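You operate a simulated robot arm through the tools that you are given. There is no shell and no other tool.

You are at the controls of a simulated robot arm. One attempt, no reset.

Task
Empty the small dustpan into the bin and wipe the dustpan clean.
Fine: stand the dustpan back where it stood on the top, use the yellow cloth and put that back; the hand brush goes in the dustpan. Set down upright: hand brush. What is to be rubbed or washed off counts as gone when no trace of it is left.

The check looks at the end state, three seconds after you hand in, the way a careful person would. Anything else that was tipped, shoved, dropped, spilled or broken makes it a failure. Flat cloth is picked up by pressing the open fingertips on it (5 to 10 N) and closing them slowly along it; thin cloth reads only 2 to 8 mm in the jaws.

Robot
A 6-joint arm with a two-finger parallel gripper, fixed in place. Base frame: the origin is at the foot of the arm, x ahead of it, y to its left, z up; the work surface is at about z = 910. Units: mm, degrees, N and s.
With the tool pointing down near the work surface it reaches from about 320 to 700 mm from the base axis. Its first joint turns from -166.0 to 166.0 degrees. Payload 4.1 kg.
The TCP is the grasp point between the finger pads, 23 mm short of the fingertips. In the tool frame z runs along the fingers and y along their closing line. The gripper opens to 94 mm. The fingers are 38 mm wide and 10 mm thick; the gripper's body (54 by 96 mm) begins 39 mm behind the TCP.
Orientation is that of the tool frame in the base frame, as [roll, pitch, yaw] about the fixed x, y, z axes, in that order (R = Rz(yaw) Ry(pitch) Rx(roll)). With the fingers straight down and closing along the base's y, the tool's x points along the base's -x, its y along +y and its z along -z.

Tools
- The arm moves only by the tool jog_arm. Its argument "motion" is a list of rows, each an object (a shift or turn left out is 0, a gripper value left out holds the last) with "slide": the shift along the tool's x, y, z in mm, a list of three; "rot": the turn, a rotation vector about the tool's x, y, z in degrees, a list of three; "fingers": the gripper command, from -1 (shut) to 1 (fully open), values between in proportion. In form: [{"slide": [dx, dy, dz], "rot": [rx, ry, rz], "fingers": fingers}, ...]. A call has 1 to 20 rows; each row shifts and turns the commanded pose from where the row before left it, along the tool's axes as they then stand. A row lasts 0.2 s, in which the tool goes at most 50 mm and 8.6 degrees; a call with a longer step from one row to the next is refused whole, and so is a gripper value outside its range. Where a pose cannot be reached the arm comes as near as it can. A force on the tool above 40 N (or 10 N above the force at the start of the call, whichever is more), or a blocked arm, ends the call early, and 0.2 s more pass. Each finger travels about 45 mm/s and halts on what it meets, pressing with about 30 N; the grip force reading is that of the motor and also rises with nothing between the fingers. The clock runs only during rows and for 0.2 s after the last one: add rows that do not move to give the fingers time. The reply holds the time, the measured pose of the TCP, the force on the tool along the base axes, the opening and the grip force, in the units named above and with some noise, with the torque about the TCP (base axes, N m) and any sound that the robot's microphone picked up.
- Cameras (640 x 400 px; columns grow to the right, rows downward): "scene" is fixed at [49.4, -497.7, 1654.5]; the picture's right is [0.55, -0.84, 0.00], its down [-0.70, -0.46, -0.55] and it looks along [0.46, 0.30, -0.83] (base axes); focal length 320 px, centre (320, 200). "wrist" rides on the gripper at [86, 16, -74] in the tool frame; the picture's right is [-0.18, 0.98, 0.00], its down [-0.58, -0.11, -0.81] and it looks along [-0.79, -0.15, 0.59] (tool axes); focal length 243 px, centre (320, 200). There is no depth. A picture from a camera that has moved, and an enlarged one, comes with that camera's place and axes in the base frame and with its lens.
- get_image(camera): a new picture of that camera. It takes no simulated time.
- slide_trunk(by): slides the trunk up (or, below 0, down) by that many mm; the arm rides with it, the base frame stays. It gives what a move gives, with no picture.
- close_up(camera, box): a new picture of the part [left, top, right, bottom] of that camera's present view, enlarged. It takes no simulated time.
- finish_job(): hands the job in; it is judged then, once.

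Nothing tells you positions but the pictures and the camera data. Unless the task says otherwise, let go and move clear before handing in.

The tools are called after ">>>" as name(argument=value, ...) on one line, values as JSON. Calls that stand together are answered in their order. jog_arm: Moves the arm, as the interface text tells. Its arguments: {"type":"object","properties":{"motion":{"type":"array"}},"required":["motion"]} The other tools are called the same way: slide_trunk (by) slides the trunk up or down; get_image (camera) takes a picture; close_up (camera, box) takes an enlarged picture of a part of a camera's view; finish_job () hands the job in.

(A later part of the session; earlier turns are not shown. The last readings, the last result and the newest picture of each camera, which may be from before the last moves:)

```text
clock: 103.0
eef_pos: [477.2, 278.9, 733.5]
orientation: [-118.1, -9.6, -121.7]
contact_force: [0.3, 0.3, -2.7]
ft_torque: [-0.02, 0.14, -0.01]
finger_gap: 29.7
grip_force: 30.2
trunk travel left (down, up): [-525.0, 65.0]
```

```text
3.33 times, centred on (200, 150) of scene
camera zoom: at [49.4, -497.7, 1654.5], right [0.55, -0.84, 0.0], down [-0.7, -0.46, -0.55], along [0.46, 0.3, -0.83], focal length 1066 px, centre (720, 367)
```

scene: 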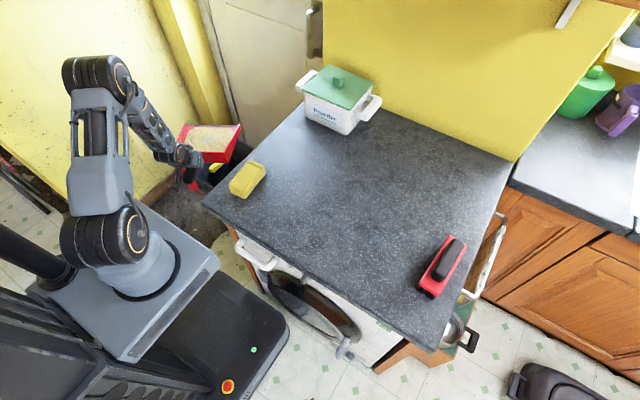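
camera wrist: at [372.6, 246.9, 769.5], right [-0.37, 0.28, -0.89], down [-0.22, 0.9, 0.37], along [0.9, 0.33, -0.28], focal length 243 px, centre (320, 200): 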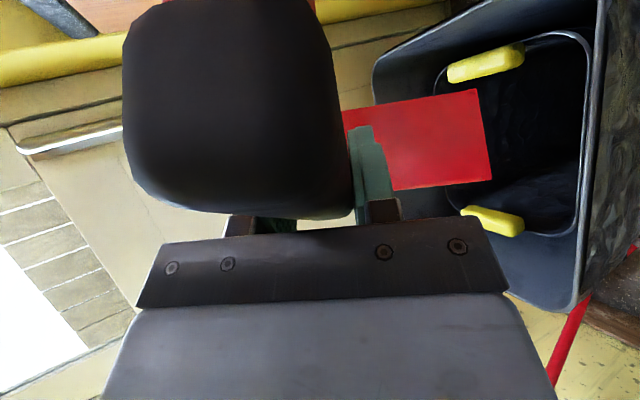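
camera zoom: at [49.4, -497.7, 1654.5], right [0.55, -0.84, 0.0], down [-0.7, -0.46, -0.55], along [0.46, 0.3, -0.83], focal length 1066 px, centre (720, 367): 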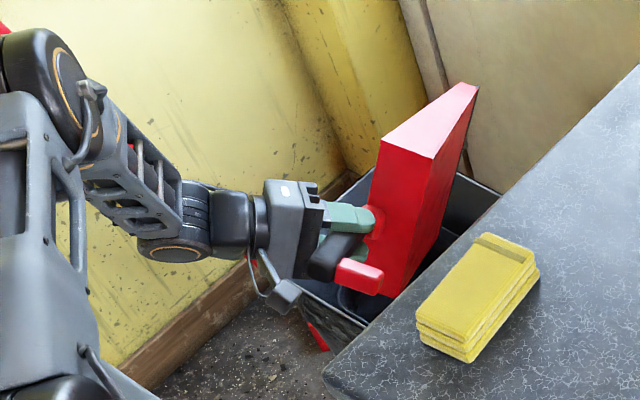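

>>> jog_arm(motion=[{"rot": [-2.6, 0, 1.5]}, {"rot": [-3.46, 0, 2]}, {"rot": [-3.46, 0, 2]}, {"rot": [-3.46, 0, 2]}, {"rot": [-3.46, 0, 2]}, {"rot": [-3.46, 0, 2]}, {"rot": [-3.46, 0, 2]}, {"rot": [-3.46, 0, 2]}, {"rot": [-3.46, 0, 2]}, {"rot": [-3.46, 0, 2]}, {"rot": [-3.46, 0, 2]}, {"rot": [-3.46, 0, 2]}, {"rot": [-3.46, 0, 2]}, {"rot": [-3.46, 0, 2]}, {"rot": [-3.46, 0, 2]}, {"rot": [-3.46, 0, 2]}, {"rot": [-3.46, 0, 2]}, {"rot": [-0.87, 0, 0.5]}, {}])

>>> get_image(camera="wrist")

>>> close_up(camera="scene", box=[120, 90, 280, 210])

```text
clock: 107.0
eef_pos: [477.9, 278.6, 734.7]
orientation: [-178.2, 7.9, -149.3]
contact_force: [-0.6, 0.4, -1.5]
ft_torque: [-0.06, 0.12, 0.0]
finger_gap: 29.6
grip_force: 29.6
trunk travel left (down, up): [-525.0, 65.0]
```

```text
taken
camera wrist: at [386.6, 245.0, 795.9], right [-0.34, 0.94, -0.01], down [0.44, 0.17, 0.88], along [0.83, 0.3, -0.47], focal length 243 px, centre (320, 200)
```

wrist: 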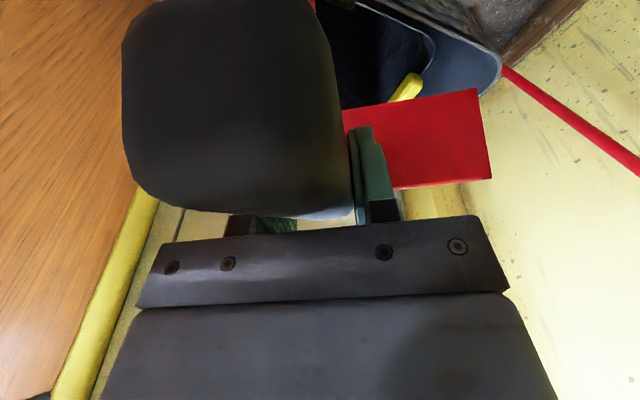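

```text
3.33 times, centred on (200, 150) of scene
camera zoom: at [49.4, -497.7, 1654.5], right [0.55, -0.84, 0.0], down [-0.7, -0.46, -0.55], along [0.46, 0.3, -0.83], focal length 1066 px, centre (720, 367)
```

zoom: 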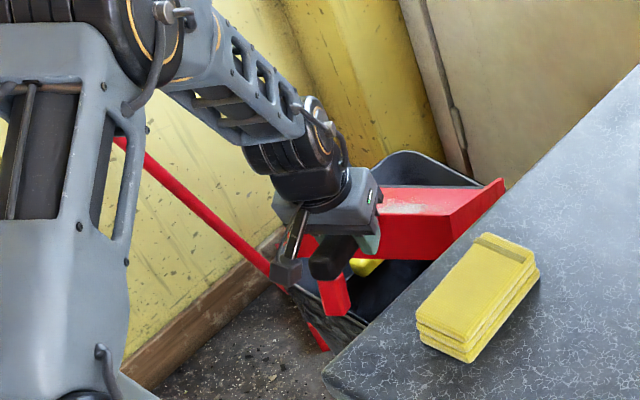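

The debris is out: the pan floor is bare red with a grey smear in the middle. I'll raise the empty pan slowly back up and away from the bin.

>>> jog_arm(motion=[{"slide": [0.7, 0, -3.9]}, {"slide": [1.4, 0, -7.9]}, {"slide": [2.1, 0, -11.8]}, {"slide": [2.1, 0, -11.8]}, {"slide": [2.1, 0, -11.8]}, {"slide": [2.1, 0, -11.8]}, {"slide": [2.1, 0, -11.8]}, {"slide": [2.1, 0, -11.8]}, {"slide": [2.1, 0, -11.8]}, {"slide": [2.1, 0, -11.8]}, {"slide": [2.1, 0, -11.8]}, {"slide": [2.1, 0, -11.8]}, {"slide": [2.1, 0, -11.8]}, {"slide": [2.1, 0, -11.8]}, {"slide": [2.1, 0, -11.8]}, {"slide": [2.1, 0, -11.8]}, {"slide": [2.1, 0, -11.8]}, {"slide": [2.1, 0, -11.8]}, {"slide": [1.4, 0, -7.9]}, {"slide": [0.7, 0, -3.9]}])

>>> get_image(camera="wrist")

>>> close_up(camera="scene", box=[100, 60, 300, 210])

```text
clock: 111.2
eef_pos: [416.6, 252.3, 939.9]
orientation: [-178.2, 7.8, -149.4]
contact_force: [0.7, -0.1, -1.8]
ft_torque: [-0.04, 0.11, 0.01]
finger_gap: 29.8
grip_force: 30.0
trunk travel left (down, up): [-525.0, 65.0]
```

```text
taken
camera wrist: at [325.7, 216.6, 1001.5], right [-0.34, 0.94, -0.01], down [0.44, 0.17, 0.88], along [0.83, 0.3, -0.47], focal length 243 px, centre (320, 200)
```

wrist: 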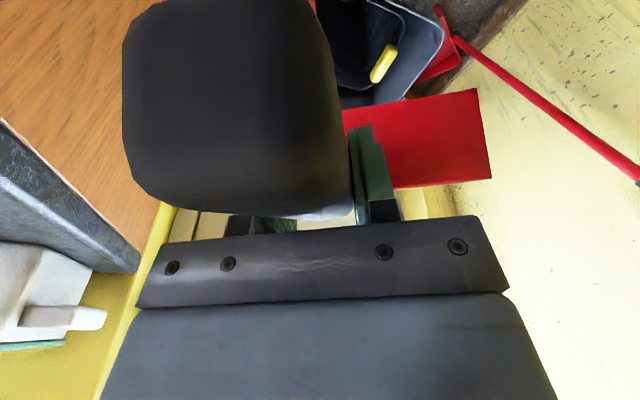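

```text
2.67 times, centred on (200, 135) of scene
camera zoom: at [49.4, -497.7, 1654.5], right [0.55, -0.84, 0.0], down [-0.7, -0.46, -0.55], along [0.46, 0.3, -0.83], focal length 853 px, centre (640, 373)
```

zoom: 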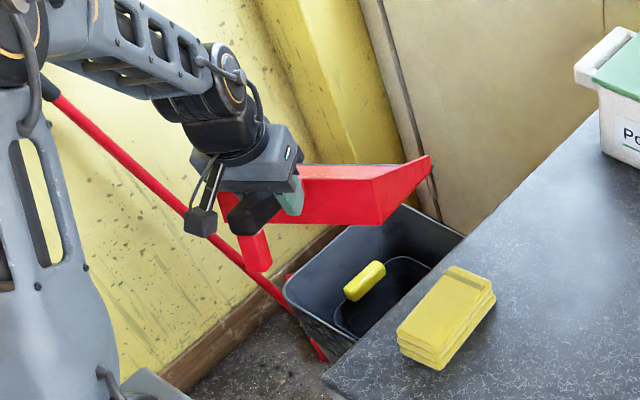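

>>> jog_arm(motion=[{"slide": [0.7, 0, -3.9]}, {"slide": [1.4, 0, -7.9]}, {"slide": [2.1, 0, -11.8]}, {"slide": [2.1, 0, -11.8]}, {"slide": [2.1, 0, -11.8]}, {"slide": [2.1, 0, -11.8]}, {"slide": [2.1, 0, -11.8]}, {"slide": [2.1, 0, -11.8]}, {"slide": [2.1, 0, -11.8]}, {"slide": [2.1, 0, -11.8]}, {"slide": [2.1, 0, -11.8]}, {"slide": [2.1, 0, -11.8]}, {"slide": [2.1, 0, -11.8]}, {"slide": [2.1, 0, -11.8]}, {"slide": [1.4, 0, -7.9]}, {"slide": [0.7, 0, -3.9]}, {}])

```text
clock: 114.8
eef_pos: [370.1, 229.8, 1098.8]
orientation: [-178.2, 7.9, -149.4]
contact_force: [0.1, 0.8, -1.7]
ft_torque: [-0.06, 0.1, -0.03]
finger_gap: 29.6
grip_force: 30.3
trunk travel left (down, up): [-525.0, 65.0]
```

>>> jog_arm(motion=[{"slide": [0.02, -4.56, 0], "rot": [0.083, 0, 0.594]}, {"slide": [0.1, -9.12, 0], "rot": [0.167, 0, 1.188]}, {"slide": [0.27, -15.2, -0.04], "rot": [0.278, 0, 1.98]}, {"slide": [0.41, -19, -0.06], "rot": [0.3475, 0, 2.475]}, {"slide": [0.41, -19, -0.06], "rot": [0.3475, 0, 2.475]}, {"slide": [0.41, -19, -0.06], "rot": [0.3475, 0, 2.475]}, {"slide": [0.41, -19, -0.06], "rot": [0.3475, 0, 2.475]}, {"slide": [0.41, -19, -0.06], "rot": [0.3475, 0, 2.475]}, {"slide": [0.41, -19, -0.06], "rot": [0.3475, 0, 2.475]}, {"slide": [0.41, -19, -0.06], "rot": [0.3475, 0, 2.475]}, {"slide": [0.41, -19, -0.06], "rot": [0.3475, 0, 2.475]}, {"slide": [0.41, -19, -0.06], "rot": [0.3475, 0, 2.475]}, {"slide": [0.27, -15.2, -0.04], "rot": [0.278, 0, 1.98]}, {"slide": [0.1, -9.12, 0], "rot": [0.167, 0, 1.188]}, {"slide": [0.02, -4.56, 0], "rot": [0.083, 0, 0.594]}, {"slide": [0.02, -3.8, 0], "rot": [0.07, 0, 0.495]}, {}])

>>> get_image(camera="scene")

```text
clock: 118.4
eef_pos: [428.9, 6.6, 1106.1]
orientation: [-178.4, 8.8, 179.9]
contact_force: [-1.2, -0.6, -1.8]
ft_torque: [-0.02, 0.13, 0.02]
finger_gap: 30.1
grip_force: 30.3
trunk travel left (down, up): [-525.0, 65.0]
```

```text
taken
```

scene: 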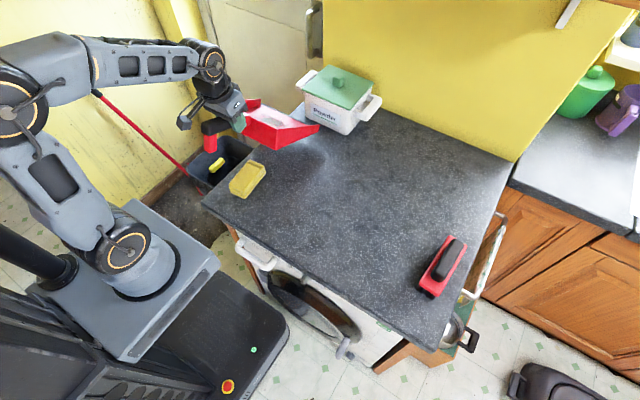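

>>> jog_arm(motion=[{"slide": [4.45, -4, -0.69]}, {"slide": [4.45, -8, -0.69]}, {"slide": [4.45, -14, -0.69]}, {"slide": [4.45, -18, -0.69]}, {"slide": [4.45, -18, -0.69]}, {"slide": [4.45, -18, -0.69]}, {"slide": [0, -18, 0]}, {"slide": [0, -18, 0]}, {"slide": [0, -18, 0]}, {"slide": [0, -18, 0]}, {"slide": [0, -18, 0]}, {"slide": [0, -18, 0]}, {"slide": [0, -18, 0]}, {"slide": [0, -18, 0]}, {"slide": [0, -18, 0]}, {"slide": [0, -18, 0]}, {"slide": [0, -16, 0]}, {"slide": [0, -12, 0]}, {"slide": [0, -8, 0]}, {"slide": [0, -4, 0]}])

>>> jog_arm(motion=[{"slide": [0, -4, 0], "rot": [-0.4, -1, 0]}, {"slide": [0, -8, 0], "rot": [-0.4, -2, 0]}, {"slide": [0, -10, 0], "rot": [-0.4, -2, 0]}, {"slide": [0, -10, 0], "rot": [-0.4, -2, 0]}, {"slide": [0, -8, 0], "rot": [0, -2, 0]}, {"slide": [0, -4, 0], "rot": [0, -2, 0]}, {"slide": [0, -1.6, 0], "rot": [0, -2, 0]}, {"rot": [0, -2, 0]}, {"rot": [0, -2, 0]}, {"rot": [0, -2, 0]}, {"rot": [0, -1.5, 0]}, {"rot": [0, -0.7, 0]}, {}])

>>> get_image(camera="wrist")

>>> close_up(camera="scene", box=[280, 90, 460, 240])

```text
clock: 122.6
eef_pos: [402.4, -292.3, 1115.2]
orientation: [-178.4, 8.9, -179.9]
contact_force: [0.0, -0.5, -2.2]
ft_torque: [-0.02, 0.11, 0.03]
finger_gap: 29.8
grip_force: 30.1
trunk travel left (down, up): [-525.0, 65.0]
```

```text
clock: 125.4
eef_pos: [401.5, -338.6, 1116.1]
orientation: [180.0, 30.0, -179.8]
contact_force: [-0.1, -0.6, -2.1]
ft_torque: [0.0, 0.18, -0.02]
finger_gap: 29.8
grip_force: 30.3
trunk travel left (down, up): [-525.0, 65.0]
```

```text
taken
camera wrist: at [290.0, -324.0, 1136.5], right [0.16, 0.98, 0.09], down [0.1, -0.11, 0.99], along [0.98, -0.15, -0.12], focal length 243 px, centre (320, 200)
```

wrist: 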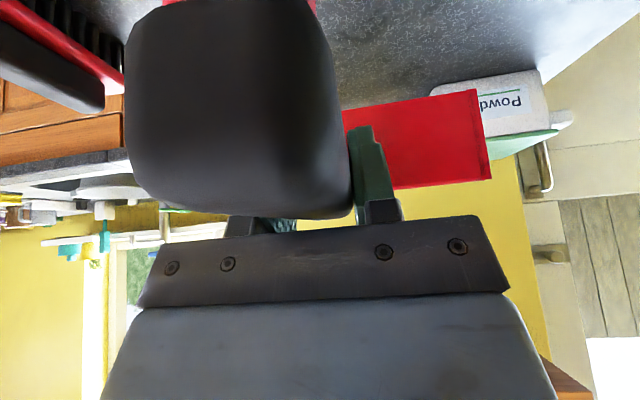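

```text
2.67 times, centred on (370, 165) of scene
camera zoom: at [49.4, -497.7, 1654.5], right [0.55, -0.84, 0.0], down [-0.7, -0.46, -0.55], along [0.46, 0.3, -0.83], focal length 853 px, centre (187, 293)
```

zoom: 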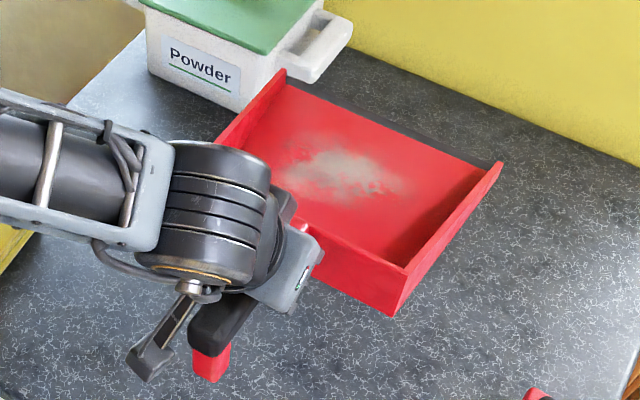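

The empty pan is back over its spot with a grey dust smear on the floor. I'll lower it slowly onto the worktop.

>>> jog_arm(motion=[{"slide": [2, 2, 3.46]}, {"slide": [4, 2, 6.93]}, {"slide": [6, 1.5, 10.39]}, {"slide": [6, 0, 10.39]}, {"slide": [6, 0, 10.39]}, {"slide": [6, 0, 10.39]}, {"slide": [6, 0, 10.39]}, {"slide": [6, 0, 10.39]}, {"slide": [6, 0, 10.39]}, {"slide": [6, 0, 10.39]}, {"slide": [6, 0, 10.39]}, {"slide": [5, 0, 8.66]}, {"slide": [3, 0, 5.2]}, {"slide": [2, 0, 3.46]}, {}])

>>> close_up(camera="scene", box=[290, 130, 450, 270])

```text
clock: 128.6
eef_pos: [402.3, -334.4, 975.4]
orientation: [180.0, 30.0, -179.7]
contact_force: [0.6, -0.7, -2.6]
ft_torque: [-0.02, 0.15, -0.01]
finger_gap: 29.8
grip_force: 30.4
trunk travel left (down, up): [-525.0, 65.0]
```

```text
2.86 times, centred on (370, 200) of scene
camera zoom: at [49.4, -497.7, 1654.5], right [0.55, -0.84, 0.0], down [-0.7, -0.46, -0.55], along [0.46, 0.3, -0.83], focal length 914 px, centre (177, 200)
```

zoom: 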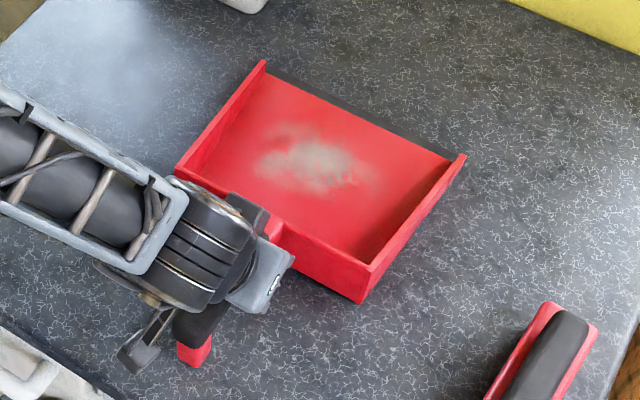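

>>> jog_arm(motion=[{"slide": [1, 0.5, 1.73], "rot": [0.3, 0, 0.52]}, {"slide": [1, 0.5, 1.73], "rot": [0.3, 0, 0.52]}, {"slide": [0.75, 0, 1.3]}, {"slide": [0.5, 0, 0.87]}, {"slide": [0.25, 0, 0.43]}, {}])

>>> close_up(camera="scene", box=[290, 130, 450, 270])

```text
clock: 130.0
eef_pos: [401.0, -331.4, 968.6]
orientation: [-179.9, 30.2, 179.0]
contact_force: [-0.5, 0.3, 3.5]
ft_torque: [0.13, -0.95, 0.1]
finger_gap: 30.1
grip_force: 29.8
trunk travel left (down, up): [-525.0, 65.0]
```

```text
2.86 times, centred on (370, 200) of scene
camera zoom: at [49.4, -497.7, 1654.5], right [0.55, -0.84, 0.0], down [-0.7, -0.46, -0.55], along [0.46, 0.3, -0.83], focal length 914 px, centre (177, 200)
```

zoom: 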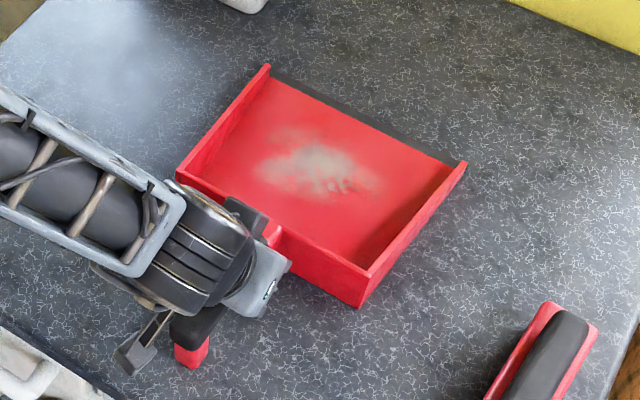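

The pan is down and matches its original outline in the scene view within 1–2 pixels. I'll release it and back straight up.

>>> jog_arm(motion=[{"fingers": -0.32}, {"fingers": -0.25}, {"fingers": -0.1}, {"fingers": 0.2}, {"fingers": 0.5}, {}, {"slide": [-5, 0, -8.66]}, {"slide": [-10, 0, -17.3]}, {"slide": [-15, 0, -26]}, {"slide": [-15, 0, -26]}, {"slide": [-15, 0, -26]}, {"slide": [-15, 0, -26]}, {"slide": [-15, 0, -26]}, {}])

>>> close_up(camera="scene", box=[290, 130, 450, 270])

>>> get_image(camera="wrist")

```text
clock: 133.0
eef_pos: [402.9, -332.5, 1150.6]
orientation: [-180.0, 30.1, 178.8]
contact_force: [-0.2, 0.6, -0.1]
ft_torque: [0.03, -0.01, 0.01]
finger_gap: 70.5
grip_force: 0.1
trunk travel left (down, up): [-525.0, 65.0]
```

```text
2.86 times, centred on (370, 200) of scene
camera zoom: at [49.4, -497.7, 1654.5], right [0.55, -0.84, 0.0], down [-0.7, -0.46, -0.55], along [0.46, 0.3, -0.83], focal length 914 px, centre (177, 200)
```

zoom: 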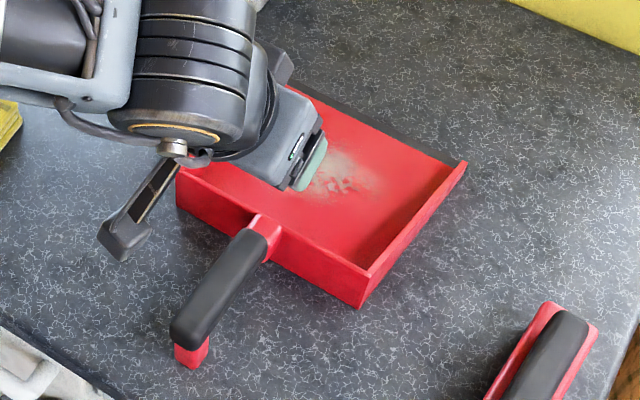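

```text
taken
camera wrist: at [290.5, -315.2, 1171.1], right [0.18, 0.98, 0.09], down [0.1, -0.11, 0.99], along [0.98, -0.17, -0.12], focal length 243 px, centre (320, 200)
```

wrist: 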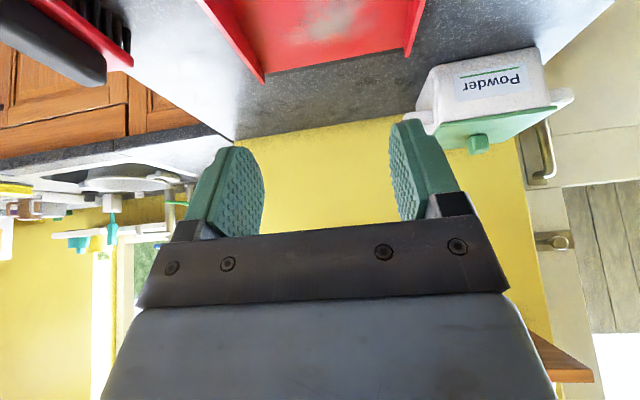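

The pan is standing in place. Next is the yellow cloth, so I'll look closely at it to work out its size and height.

>>> jog_arm(motion=[{"slide": [0, 30, 0], "rot": [0, 5, 0]}, {"slide": [0, 40, 0], "rot": [0, 5, 0]}, {"slide": [0, 40, 0], "rot": [0, 5, 0]}, {"slide": [0, 40, 0], "rot": [0, 5, 0]}, {"slide": [0, 40, 0], "rot": [0, 5, 0]}, {"slide": [0, 40, 0], "rot": [0, 5, -1.2]}, {"slide": [0, 30, 0]}, {}])

>>> close_up(camera="scene", box=[215, 150, 285, 205])

>>> get_image(camera="wrist")

>>> close_up(camera="scene", box=[310, 140, 440, 250])

```text
clock: 134.8
eef_pos: [407.0, -72.6, 1149.5]
orientation: [-179.9, 0.0, -179.8]
contact_force: [0.5, 0.0, 0.9]
ft_torque: [0.0, 0.02, 0.0]
finger_gap: 70.6
grip_force: 0.1
trunk travel left (down, up): [-525.0, 65.0]
```

```text
7.27 times, centred on (250, 178) of scene
camera zoom: at [49.4, -497.7, 1654.5], right [0.55, -0.84, 0.0], down [-0.7, -0.46, -0.55], along [0.46, 0.3, -0.83], focal length 2326 px, centre (829, 364)
```

zoom: 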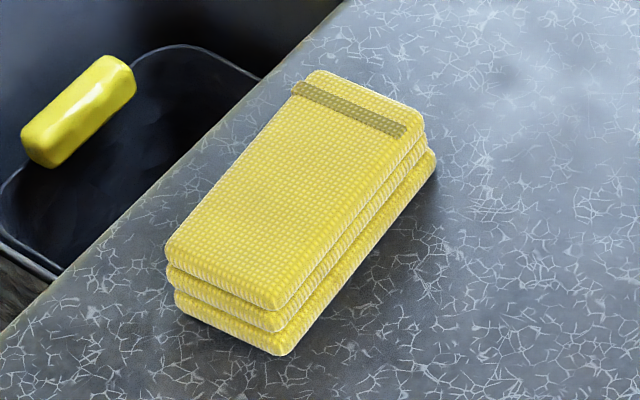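

```text
taken
camera wrist: at [320.4, -58.0, 1224.0], right [0.18, 0.98, 0.0], down [0.58, -0.11, 0.81], along [0.79, -0.15, -0.59], focal length 243 px, centre (320, 200)
```

wrist: 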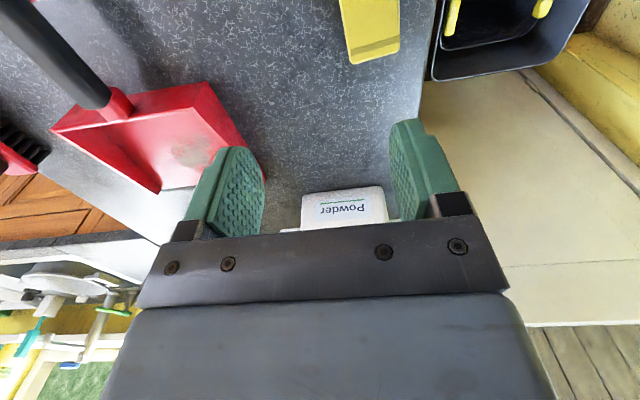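

```text
3.64 times, centred on (375, 195) of scene
camera zoom: at [49.4, -497.7, 1654.5], right [0.55, -0.84, 0.0], down [-0.7, -0.46, -0.55], along [0.46, 0.3, -0.83], focal length 1163 px, centre (120, 218)
```

zoom: 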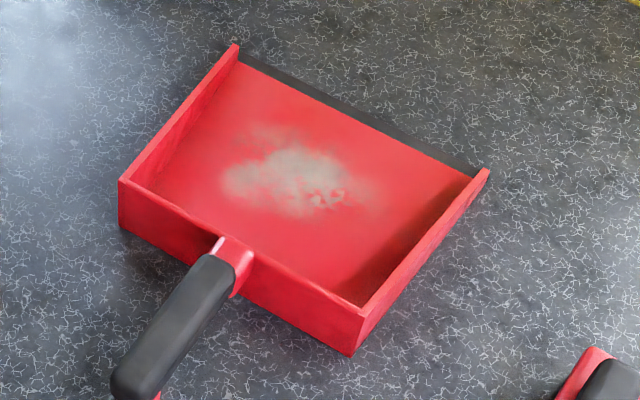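

The cloth is a folded pad about 106×50 mm and roughly 30 mm tall, centred near (397, -24) and yawed about 4°. I'll position the open gripper over it.

>>> jog_arm(motion=[{"slide": [5, 24.3, 0], "rot": [0, 0, -2.15], "fingers": 1}, {"slide": [5, 24.3, 0], "rot": [0, 0, -2.15]}, {"slide": [0, 0, 40]}, {"slide": [0, 0, 40]}, {"slide": [0, 0, 40]}, {"slide": [0, 0, 30]}, {}, {}])

>>> get_image(camera="wrist")

>>> close_up(camera="scene", box=[200, 120, 320, 220])

```text
clock: 136.6
eef_pos: [395.2, -23.4, 998.2]
orientation: [-180.0, 0.0, -175.7]
contact_force: [-1.0, 0.4, -0.6]
ft_torque: [0.03, 0.0, -0.04]
finger_gap: 93.8
grip_force: 0.1
trunk travel left (down, up): [-525.0, 65.0]
```

```text
taken
camera wrist: at [307.5, -15.5, 1072.6], right [0.11, 0.99, 0.0], down [0.59, -0.06, 0.81], along [0.8, -0.09, -0.59], focal length 243 px, centre (320, 200)
```

wrist: 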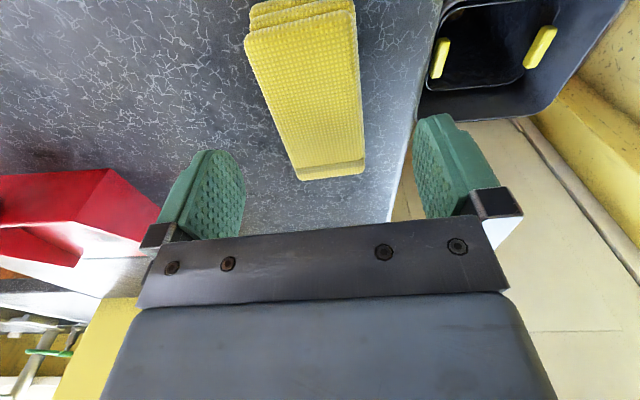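

```text
4.00 times, centred on (260, 170) of scene
camera zoom: at [49.4, -497.7, 1654.5], right [0.55, -0.84, 0.0], down [-0.7, -0.46, -0.55], along [0.46, 0.3, -0.83], focal length 1280 px, centre (560, 320)
```

zoom: 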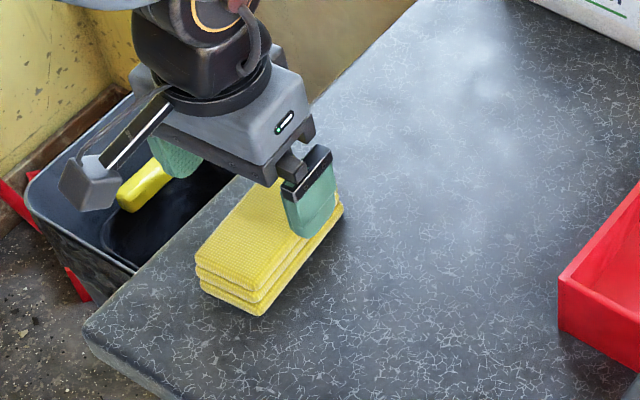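

The pad is centred at about (401, -26) and aligned with the jaws. I'll fine-adjust and lower the fingers around it, tips about 8 mm above the top.

>>> jog_arm(motion=[{"slide": [-5, -3, 10]}, {"slide": [0, 0, 15]}, {"slide": [0, 0, 15]}, {"slide": [0, 0, 10]}, {"slide": [0, 0, 5]}, {"slide": [0, 0, 2]}, {}])

>>> get_image(camera="wrist")

>>> close_up(camera="scene", box=[200, 120, 320, 220])

```text
clock: 138.2
eef_pos: [400.3, -26.1, 941.7]
orientation: [-179.9, 0.0, -175.6]
contact_force: [-1.2, -0.3, 0.1]
ft_torque: [-0.02, -0.03, 0.02]
finger_gap: 94.1
grip_force: 0.1
trunk travel left (down, up): [-525.0, 65.0]
```

```text
taken
camera wrist: at [313.3, -18.6, 1015.7], right [0.11, 0.99, 0.0], down [0.59, -0.06, 0.81], along [0.8, -0.09, -0.59], focal length 243 px, centre (320, 200)
```

wrist: 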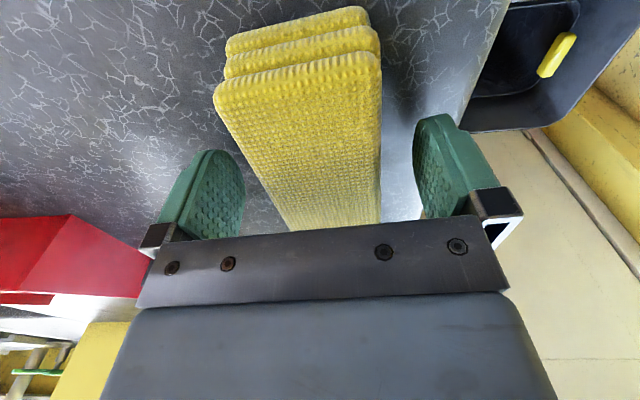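

```text
4.00 times, centred on (260, 170) of scene
camera zoom: at [49.4, -497.7, 1654.5], right [0.55, -0.84, 0.0], down [-0.7, -0.46, -0.55], along [0.46, 0.3, -0.83], focal length 1280 px, centre (560, 320)
```

zoom: 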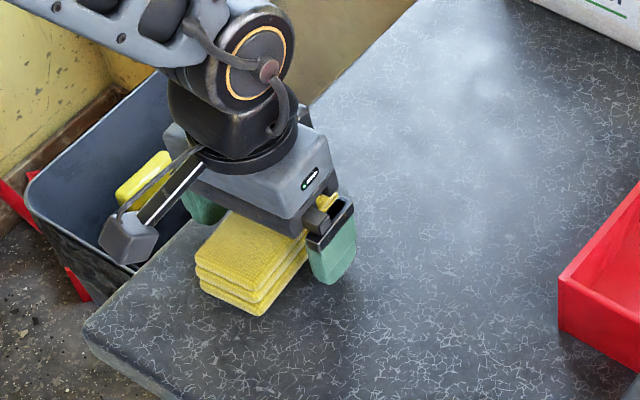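

The fingers are either side of the pad, with the tips about 9 mm above the worktop. I'll close slowly.

>>> jog_arm(motion=[{"fingers": 0.6}, {"fingers": 0.3}, {"fingers": 0.15}, {"fingers": 0.1}, {"fingers": 0.05}, {"fingers": 0.0}, {}, {}])

>>> get_image(camera="wrist")

```text
clock: 140.0
eef_pos: [400.8, -26.9, 940.1]
orientation: [-179.9, 0.1, -175.7]
contact_force: [-0.2, -0.4, 0.2]
ft_torque: [0.03, -0.01, 0.03]
finger_gap: 54.1
grip_force: 30.5
trunk travel left (down, up): [-525.0, 65.0]
```

```text
taken
camera wrist: at [313.3, -18.6, 1015.8], right [0.11, 0.99, 0.0], down [0.59, -0.06, 0.81], along [0.8, -0.09, -0.59], focal length 243 px, centre (320, 200)
```

wrist: 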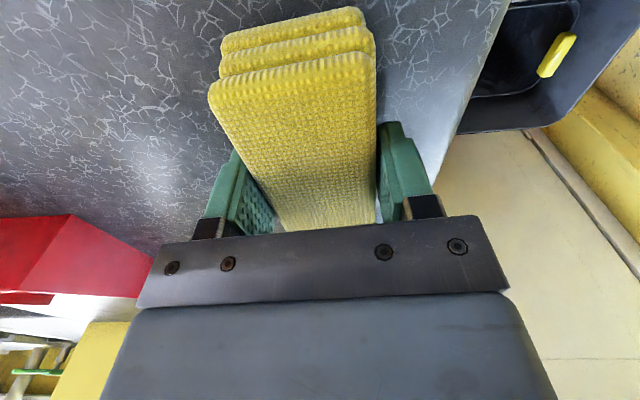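

The pad is gripped firmly (54 mm, 30 N). I'll lift it slowly and check.

>>> jog_arm(motion=[{"slide": [0, 0, -1]}, {"slide": [0, 0, -3]}, {"slide": [0, 0, -5]}, {"slide": [0, 0, -6]}, {"slide": [0, 0, -8]}, {"slide": [0, 0, -8]}, {"slide": [0, 0, -8]}, {"slide": [0, 0, -8]}, {"slide": [0, 0, -8]}, {"slide": [0, 0, -8]}, {"slide": [0, 0, -8]}, {"slide": [0, 0, -8]}, {"slide": [0, 0, -8]}, {"slide": [0, 0, -8]}, {"slide": [0, 0, -6]}, {"slide": [0, 0, -3]}, {}])

>>> get_image(camera="wrist")

>>> close_up(camera="scene", box=[200, 80, 340, 220])

```text
clock: 143.6
eef_pos: [400.8, -26.5, 1045.9]
orientation: [-180.0, -0.1, -175.6]
contact_force: [-0.2, -0.2, -0.2]
ft_torque: [0.03, -0.01, -0.03]
finger_gap: 54.2
grip_force: 30.0
trunk travel left (down, up): [-525.0, 65.0]
```

```text
taken
camera wrist: at [313.1, -18.3, 1119.7], right [0.11, 0.99, 0.0], down [0.59, -0.06, 0.81], along [0.8, -0.09, -0.59], focal length 243 px, centre (320, 200)
```

wrist: 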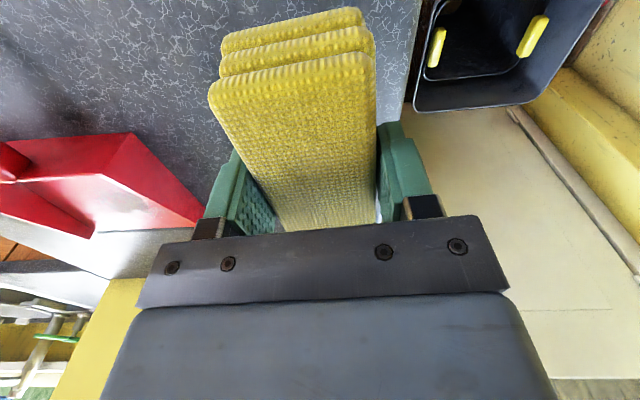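

```text
2.86 times, centred on (270, 150) of scene
camera zoom: at [49.4, -497.7, 1654.5], right [0.55, -0.84, 0.0], down [-0.7, -0.46, -0.55], along [0.46, 0.3, -0.83], focal length 914 px, centre (463, 343)
```

zoom: 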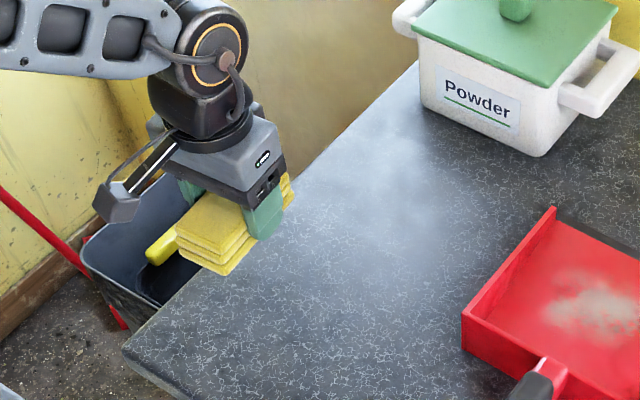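

The cloth is held well. I'll carry it over the dustpan and square it up with the pan.

>>> jog_arm(motion=[{"rot": [0, 0, 1.4]}, {"rot": [0, 0, 1.5]}, {"rot": [0, 0, 1.5]}, {"slide": [-4, -7, 0]}, {"slide": [-7, -12, 0]}, {"slide": [-10, -17.2, 0]}, {"slide": [-11, -19, 0]}, {"slide": [-11, -19, 0]}, {"slide": [-11, -19, 0]}, {"slide": [-11, -19, 0]}, {"slide": [-11, -19, 0]}, {"slide": [-11, -19, 0]}, {"slide": [-11, -19, 0]}, {"slide": [-11, -19, 0]}, {"slide": [-11, -19, 0]}, {"slide": [-11, -19, 0]}, {"slide": [-11, -19, 0]}, {"slide": [-9, -15, 0]}, {"slide": [-6, -10, 0]}, {"slide": [-2.2, -4, 0]}])

>>> get_image(camera="wrist")

>>> close_up(camera="scene", box=[290, 110, 450, 250])

```text
clock: 147.8
eef_pos: [559.4, -301.8, 1045.4]
orientation: [-179.9, -0.1, -179.8]
contact_force: [0.9, 0.5, -0.8]
ft_torque: [0.01, 0.0, 0.03]
finger_gap: 54.1
grip_force: 29.8
trunk travel left (down, up): [-525.0, 65.0]
```

```text
taken
camera wrist: at [473.4, -285.5, 1120.0], right [0.18, 0.98, 0.0], down [0.58, -0.11, 0.81], along [0.79, -0.15, -0.59], focal length 243 px, centre (320, 200)
```

wrist: 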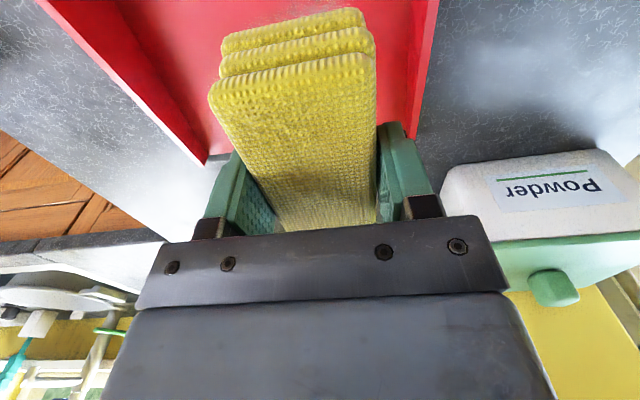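

```text
2.86 times, centred on (370, 180) of scene
camera zoom: at [49.4, -497.7, 1654.5], right [0.55, -0.84, 0.0], down [-0.7, -0.46, -0.55], along [0.46, 0.3, -0.83], focal length 914 px, centre (177, 257)
```

zoom: 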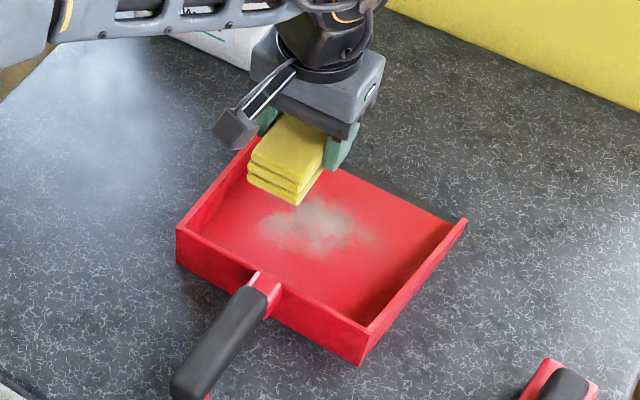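

>>> jog_arm(motion=[{"slide": [0, 0, 8]}, {"slide": [0, 0, 14]}, {"slide": [0, 0, 16]}, {"slide": [0, 0, 16]}, {"slide": [0, 0, 16]}, {"slide": [0, 0, 12]}, {"slide": [0, 0, 6]}, {"slide": [0, 0, 3]}, {}])

>>> close_up(camera="scene", box=[290, 110, 450, 250])

>>> get_image(camera="wrist")

```text
clock: 149.8
eef_pos: [559.1, -298.8, 954.2]
orientation: [-179.9, 0.1, -180.0]
contact_force: [-0.8, -0.8, -0.8]
ft_torque: [0.0, 0.0, -0.01]
finger_gap: 54.4
grip_force: 29.8
trunk travel left (down, up): [-525.0, 65.0]
```

```text
2.86 times, centred on (370, 180) of scene
camera zoom: at [49.4, -497.7, 1654.5], right [0.55, -0.84, 0.0], down [-0.7, -0.46, -0.55], along [0.46, 0.3, -0.83], focal length 914 px, centre (177, 257)
```

zoom: 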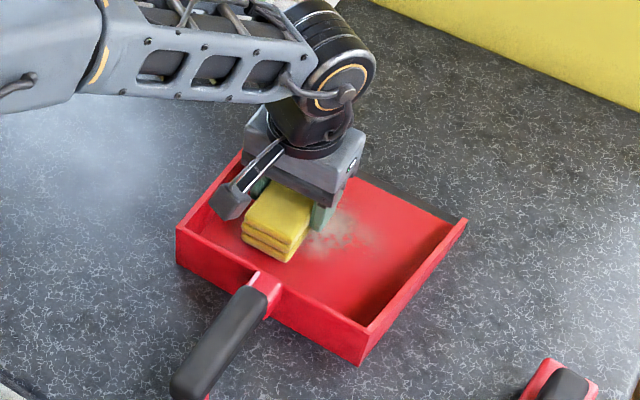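

```text
taken
camera wrist: at [473.3, -285.5, 1028.8], right [0.18, 0.98, 0.0], down [0.58, -0.11, 0.81], along [0.79, -0.15, -0.59], focal length 243 px, centre (320, 200)
```

wrist: 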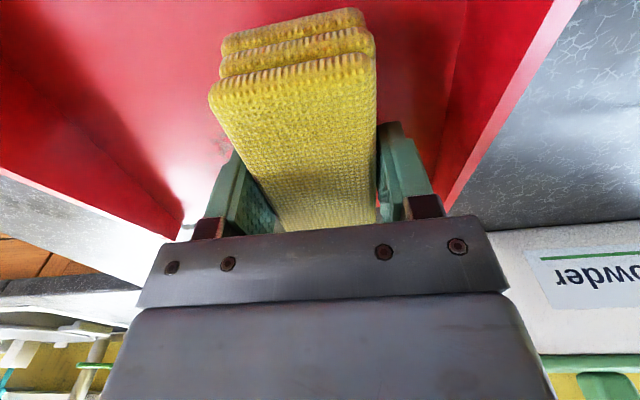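

Pad is about 10 mm above the pan floor. I'll ease down millimetre by millimetre until I feel light contact.

>>> jog_arm(motion=[{"slide": [0, 0, 3]}, {"slide": [0, 0, 2]}, {"slide": [0, 0, 2]}, {"slide": [0, 0, 1]}, {"slide": [0, 0, 1]}, {}])

```text
clock: 151.2
eef_pos: [559.8, -301.5, 946.5]
orientation: [-180.0, 0.2, -179.9]
contact_force: [-0.5, 0.8, 3.9]
ft_torque: [0.13, 0.1, 0.01]
finger_gap: 54.2
grip_force: 30.0
trunk travel left (down, up): [-525.0, 65.0]
```

Contact at about 4 N. I'll press slightly more and make the first strokes across the smear.

>>> jog_arm(motion=[{"slide": [0, 0, 0.8]}, {}, {"slide": [0, -5, 0]}, {"slide": [0, -8, 0]}, {"slide": [0, -8, 0]}, {"slide": [0, -8, 0]}, {"slide": [0, -8, 0]}, {"slide": [0, -8, 0]}, {"slide": [0, -8, 0]}, {"slide": [0, -8, 0]}, {"slide": [0, -8, 0]}, {"slide": [0, -8, 0]}, {"slide": [0, -5, 0]}, {}])

>>> close_up(camera="scene", box=[290, 110, 450, 250])

```text
clock: 154.2
eef_pos: [558.9, -380.7, 946.1]
orientation: [-179.9, 0.1, 180.0]
contact_force: [0.0, 4.2, 12.4]
ft_torque: [0.16, 0.01, -0.03]
finger_gap: 54.3
grip_force: 30.1
trunk travel left (down, up): [-525.0, 65.0]
```

```text
2.86 times, centred on (370, 180) of scene
camera zoom: at [49.4, -497.7, 1654.5], right [0.55, -0.84, 0.0], down [-0.7, -0.46, -0.55], along [0.46, 0.3, -0.83], focal length 914 px, centre (177, 257)
```

zoom: 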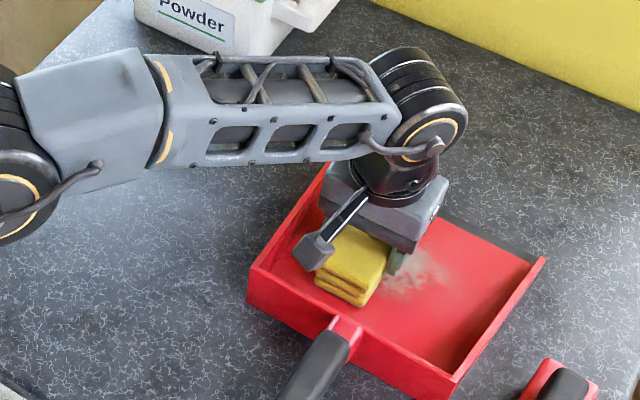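

The pan stuck to the cloth and slid along with it, about 79 mm toward -y, without hitting anything. I'll drag it straight back the same way, then switch to a wiping method that doesn't pull the pan.

>>> jog_arm(motion=[{"slide": [0, 3, 0]}, {"slide": [0, 5, 0]}, {"slide": [0, 8, 0]}, {"slide": [0, 8, 0]}, {"slide": [0, 8, 0]}, {"slide": [0, 8, 0]}, {"slide": [0, 8, 0]}, {"slide": [0, 8, 0]}, {"slide": [0, 8, 0]}, {"slide": [0, 8, 0]}, {"slide": [0, 5, 0]}, {"slide": [0, 3, 0]}, {}])

>>> close_up(camera="scene", box=[290, 130, 450, 270])

```text
clock: 157.0
eef_pos: [559.7, -302.5, 946.1]
orientation: [-179.9, 0.1, 180.0]
contact_force: [-0.4, -3.7, 12.6]
ft_torque: [-0.09, -0.04, 0.0]
finger_gap: 54.2
grip_force: 30.1
trunk travel left (down, up): [-525.0, 65.0]
```

```text
2.86 times, centred on (370, 200) of scene
camera zoom: at [49.4, -497.7, 1654.5], right [0.55, -0.84, 0.0], down [-0.7, -0.46, -0.55], along [0.46, 0.3, -0.83], focal length 914 px, centre (177, 200)
```

zoom: 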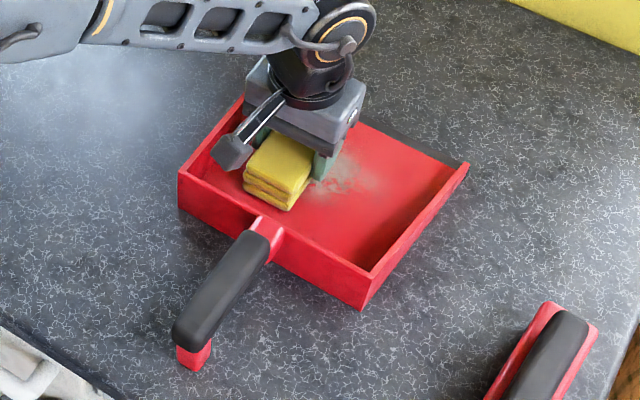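

The pan is back within a couple of millimetres. I'll reduce the pressure, then use a twisting rub so the friction doesn't drag the pan.

>>> jog_arm(motion=[{"slide": [0, 0, -0.6]}, {}, {}])

>>> jog_arm(motion=[{"slide": [0, 0, -0.4]}, {}, {}])

```text
clock: 157.8
eef_pos: [558.9, -302.1, 946.1]
orientation: [-179.9, -0.1, -179.9]
contact_force: [-1.6, -1.8, 9.4]
ft_torque: [-0.06, -0.13, -0.01]
finger_gap: 54.4
grip_force: 29.6
trunk travel left (down, up): [-525.0, 65.0]
```

```text
clock: 158.6
eef_pos: [559.1, -302.8, 945.8]
orientation: [-179.9, 0.0, -179.9]
contact_force: [-1.4, -0.4, 4.9]
ft_torque: [0.03, -0.1, -0.01]
finger_gap: 54.0
grip_force: 30.3
trunk travel left (down, up): [-525.0, 65.0]
```

>>> jog_arm(motion=[{"slide": [0, 0, -0.25]}, {}, {"slide": [0, -4, 0]}, {"slide": [0, -4, 0]}, {"slide": [0, -4, 0]}, {"slide": [0, -4, 0]}, {"slide": [0, -4, 0]}])

>>> close_up(camera="scene", box=[290, 130, 450, 270])

```text
clock: 160.2
eef_pos: [558.9, -321.1, 944.9]
orientation: [-179.9, 0.0, 180.0]
contact_force: [0.7, 0.1, -1.4]
ft_torque: [-0.01, -0.01, -0.04]
finger_gap: 54.4
grip_force: 30.0
trunk travel left (down, up): [-525.0, 65.0]
```

```text
2.86 times, centred on (370, 200) of scene
camera zoom: at [49.4, -497.7, 1654.5], right [0.55, -0.84, 0.0], down [-0.7, -0.46, -0.55], along [0.46, 0.3, -0.83], focal length 914 px, centre (177, 200)
```

zoom: 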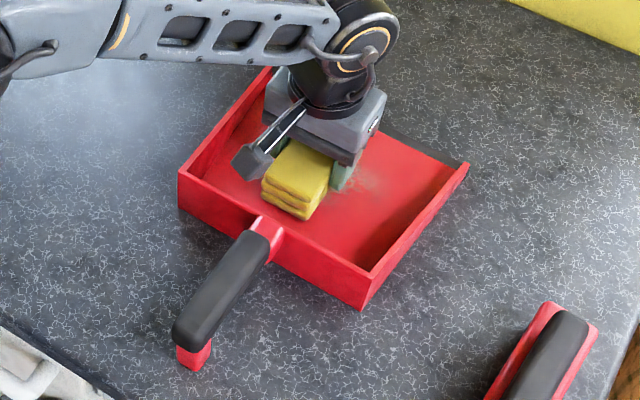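

The pan stayed put this time and the smear is fading. I'll add a little pressure and continue sweeping.

>>> jog_arm(motion=[{"slide": [0, 0, 0.3]}, {}, {"slide": [0, -4, 0]}, {"slide": [0, -4, 0]}, {"slide": [0, -4, 0]}, {"slide": [0, -4, 0]}, {"slide": [0, -4, 0]}])

>>> close_up(camera="scene", box=[290, 130, 450, 270])

```text
clock: 161.8
eef_pos: [560.4, -341.7, 946.1]
orientation: [-179.9, 0.0, -180.0]
contact_force: [-0.4, 0.1, -0.1]
ft_torque: [0.04, -0.03, 0.0]
finger_gap: 54.0
grip_force: 30.2
trunk travel left (down, up): [-525.0, 65.0]
```

```text
2.86 times, centred on (370, 200) of scene
camera zoom: at [49.4, -497.7, 1654.5], right [0.55, -0.84, 0.0], down [-0.7, -0.46, -0.55], along [0.46, 0.3, -0.83], focal length 914 px, centre (177, 200)
```

zoom: 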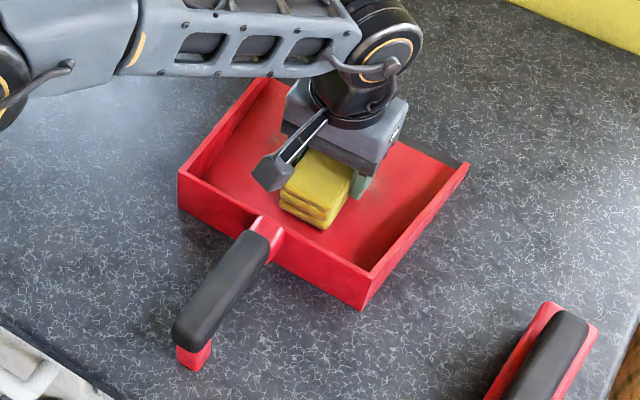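

>>> jog_arm(motion=[{"slide": [0, 0, 0.4]}, {}])

>>> jog_arm(motion=[{"slide": [0, 0, 0.3]}, {}])

```text
clock: 162.4
eef_pos: [560.6, -343.3, 945.3]
orientation: [-179.9, 0.1, 180.0]
contact_force: [1.8, -0.6, 3.3]
ft_torque: [0.05, 0.09, 0.0]
finger_gap: 54.3
grip_force: 29.8
trunk travel left (down, up): [-525.0, 65.0]
```

```text
clock: 163.0
eef_pos: [560.2, -343.0, 946.0]
orientation: [180.0, 0.1, 180.0]
contact_force: [3.4, -2.4, 8.3]
ft_torque: [0.09, 0.23, 0.06]
finger_gap: 54.2
grip_force: 29.8
trunk travel left (down, up): [-525.0, 65.0]
```

>>> jog_arm(motion=[{"slide": [0, 0, -0.2]}, {"slide": [0, -1.5, 0], "rot": [0, 0, 6]}, {"slide": [0.15, -1.5, 0], "rot": [0, 0, 6]}, {"slide": [0.3, -1.5, 0], "rot": [0, 0, -6]}, {"slide": [0.15, -1.5, 0], "rot": [0, 0, -6]}, {"slide": [0, -1.5, 0], "rot": [0, 0, -6]}, {"slide": [-0.15, -1.5, 0], "rot": [0, 0, -6]}, {"slide": [-0.3, -1.5, 0], "rot": [0, 0, 6]}, {"slide": [-0.15, -1.5, 0], "rot": [0, 0, 6]}, {"slide": [0, -1.5, 0], "rot": [0, 0, 6]}, {"slide": [0.15, -1.5, 0], "rot": [0, 0, 6]}, {"slide": [0.3, -1.5, 0], "rot": [0, 0, -6]}, {"slide": [0.15, -1.5, 0], "rot": [0, 0, -6]}, {"slide": [0, -1.5, 0], "rot": [0, 0, -6]}, {"slide": [-0.15, -1.5, 0], "rot": [0, 0, -6]}, {"slide": [-0.3, -1.5, 0], "rot": [0, 0, 6]}, {"slide": [-0.15, -1.5, 0], "rot": [0, 0, 6]}, {}])

>>> close_up(camera="scene", box=[290, 130, 450, 270])

```text
clock: 166.8
eef_pos: [559.7, -365.2, 945.6]
orientation: [-179.8, 0.0, 180.0]
contact_force: [0.6, 0.6, 6.5]
ft_torque: [0.02, 0.01, 0.01]
finger_gap: 54.3
grip_force: 30.3
trunk travel left (down, up): [-525.0, 65.0]
```

```text
2.86 times, centred on (370, 200) of scene
camera zoom: at [49.4, -497.7, 1654.5], right [0.55, -0.84, 0.0], down [-0.7, -0.46, -0.55], along [0.46, 0.3, -0.83], focal length 914 px, centre (177, 200)
```

zoom: 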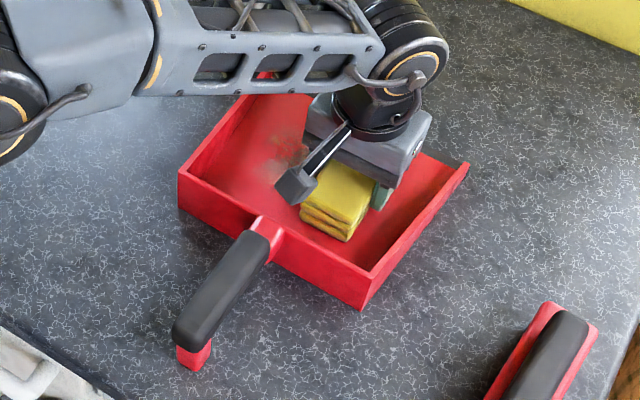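

The twist-rub works and the pan didn't move. I'll lift clear for a moment to see what's left of the smear.

>>> jog_arm(motion=[{"slide": [0, 0, -3]}, {"slide": [0, 0, -12]}, {"slide": [0, 0, -20]}, {"slide": [0, 0, -20]}, {"slide": [10, 0, -20]}, {"slide": [20, 0, -20]}, {"slide": [30, 20, -20]}, {"slide": [30, 40, 0]}, {"slide": [30, 40, 0]}, {"slide": [30, 40, 0]}, {"slide": [0, 40, 0]}, {}])

>>> close_up(camera="scene", box=[310, 140, 440, 250])

>>> get_image(camera="wrist")

```text
clock: 169.4
eef_pos: [409.6, -185.6, 1059.7]
orientation: [-179.9, 0.0, -179.9]
contact_force: [-0.1, -0.1, -0.1]
ft_torque: [0.0, 0.0, -0.01]
finger_gap: 54.1
grip_force: 30.1
trunk travel left (down, up): [-525.0, 65.0]
```

```text
3.64 times, centred on (375, 195) of scene
camera zoom: at [49.4, -497.7, 1654.5], right [0.55, -0.84, 0.0], down [-0.7, -0.46, -0.55], along [0.46, 0.3, -0.83], focal length 1163 px, centre (120, 218)
```

zoom: 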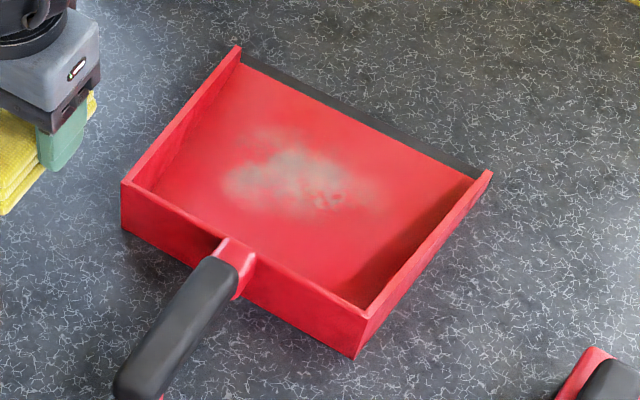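

```text
taken
camera wrist: at [323.3, -171.0, 1134.7], right [0.18, 0.98, 0.0], down [0.58, -0.11, 0.81], along [0.79, -0.15, -0.59], focal length 243 px, centre (320, 200)
```

wrist: 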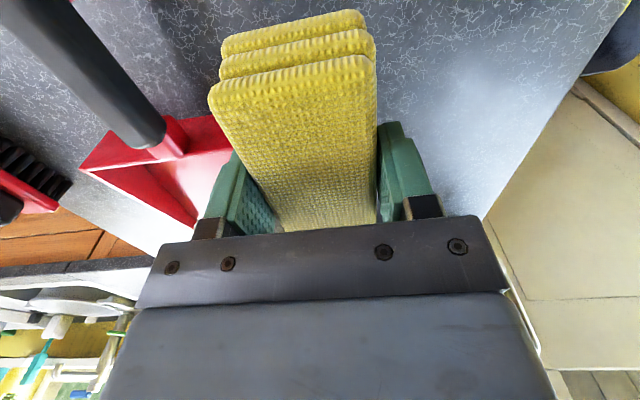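

The smear has become fainter overall but is still there, so rubbing works. I'll go back for a longer twist-and-sweep session at moderate pressure.

>>> jog_arm(motion=[{"slide": [-20, -14, 0]}, {"slide": [-30, -21, 0]}, {"slide": [-30, -21, 0]}, {"slide": [-30, -21, 0]}, {"slide": [-25, -18, 0]}, {"slide": [-12.4, -9.4, 0]}, {"slide": [0, 0, 15]}, {"slide": [0, 0, 20]}, {"slide": [0, 0, 20]}, {"slide": [0, 0, 20]}, {"slide": [0, 0, 18]}, {"slide": [0, 0, 10]}, {"slide": [0, 0, 6]}, {"slide": [0, 0, 2]}, {}, {}])

>>> jog_arm(motion=[{"slide": [0, 0, 1]}, {"slide": [0, 0, 1]}, {}, {}])

```text
clock: 172.8
eef_pos: [555.8, -289.1, 949.5]
orientation: [-180.0, 0.0, 179.9]
contact_force: [0.6, -0.3, -0.2]
ft_torque: [0.04, -0.01, 0.0]
finger_gap: 54.0
grip_force: 30.0
trunk travel left (down, up): [-525.0, 65.0]
```

```text
clock: 173.8
eef_pos: [557.7, -290.9, 946.8]
orientation: [-179.8, -0.1, -180.0]
contact_force: [0.3, 0.1, -0.2]
ft_torque: [0.0, 0.0, 0.04]
finger_gap: 54.1
grip_force: 29.9
trunk travel left (down, up): [-525.0, 65.0]
```

>>> jog_arm(motion=[{"slide": [0, 0, 0.7]}, {}, {}])

>>> jog_arm(motion=[{"slide": [0, 0, 0.4]}, {}, {}])

```text
clock: 174.6
eef_pos: [558.0, -289.1, 947.4]
orientation: [-179.9, 0.0, 180.0]
contact_force: [0.0, 0.4, -0.4]
ft_torque: [-0.02, -0.02, 0.02]
finger_gap: 54.0
grip_force: 29.9
trunk travel left (down, up): [-525.0, 65.0]
```

```text
clock: 175.4
eef_pos: [556.7, -289.8, 946.7]
orientation: [-179.9, 0.0, 180.0]
contact_force: [0.8, 0.2, -0.7]
ft_torque: [0.0, -0.01, -0.01]
finger_gap: 54.0
grip_force: 30.0
trunk travel left (down, up): [-525.0, 65.0]
```

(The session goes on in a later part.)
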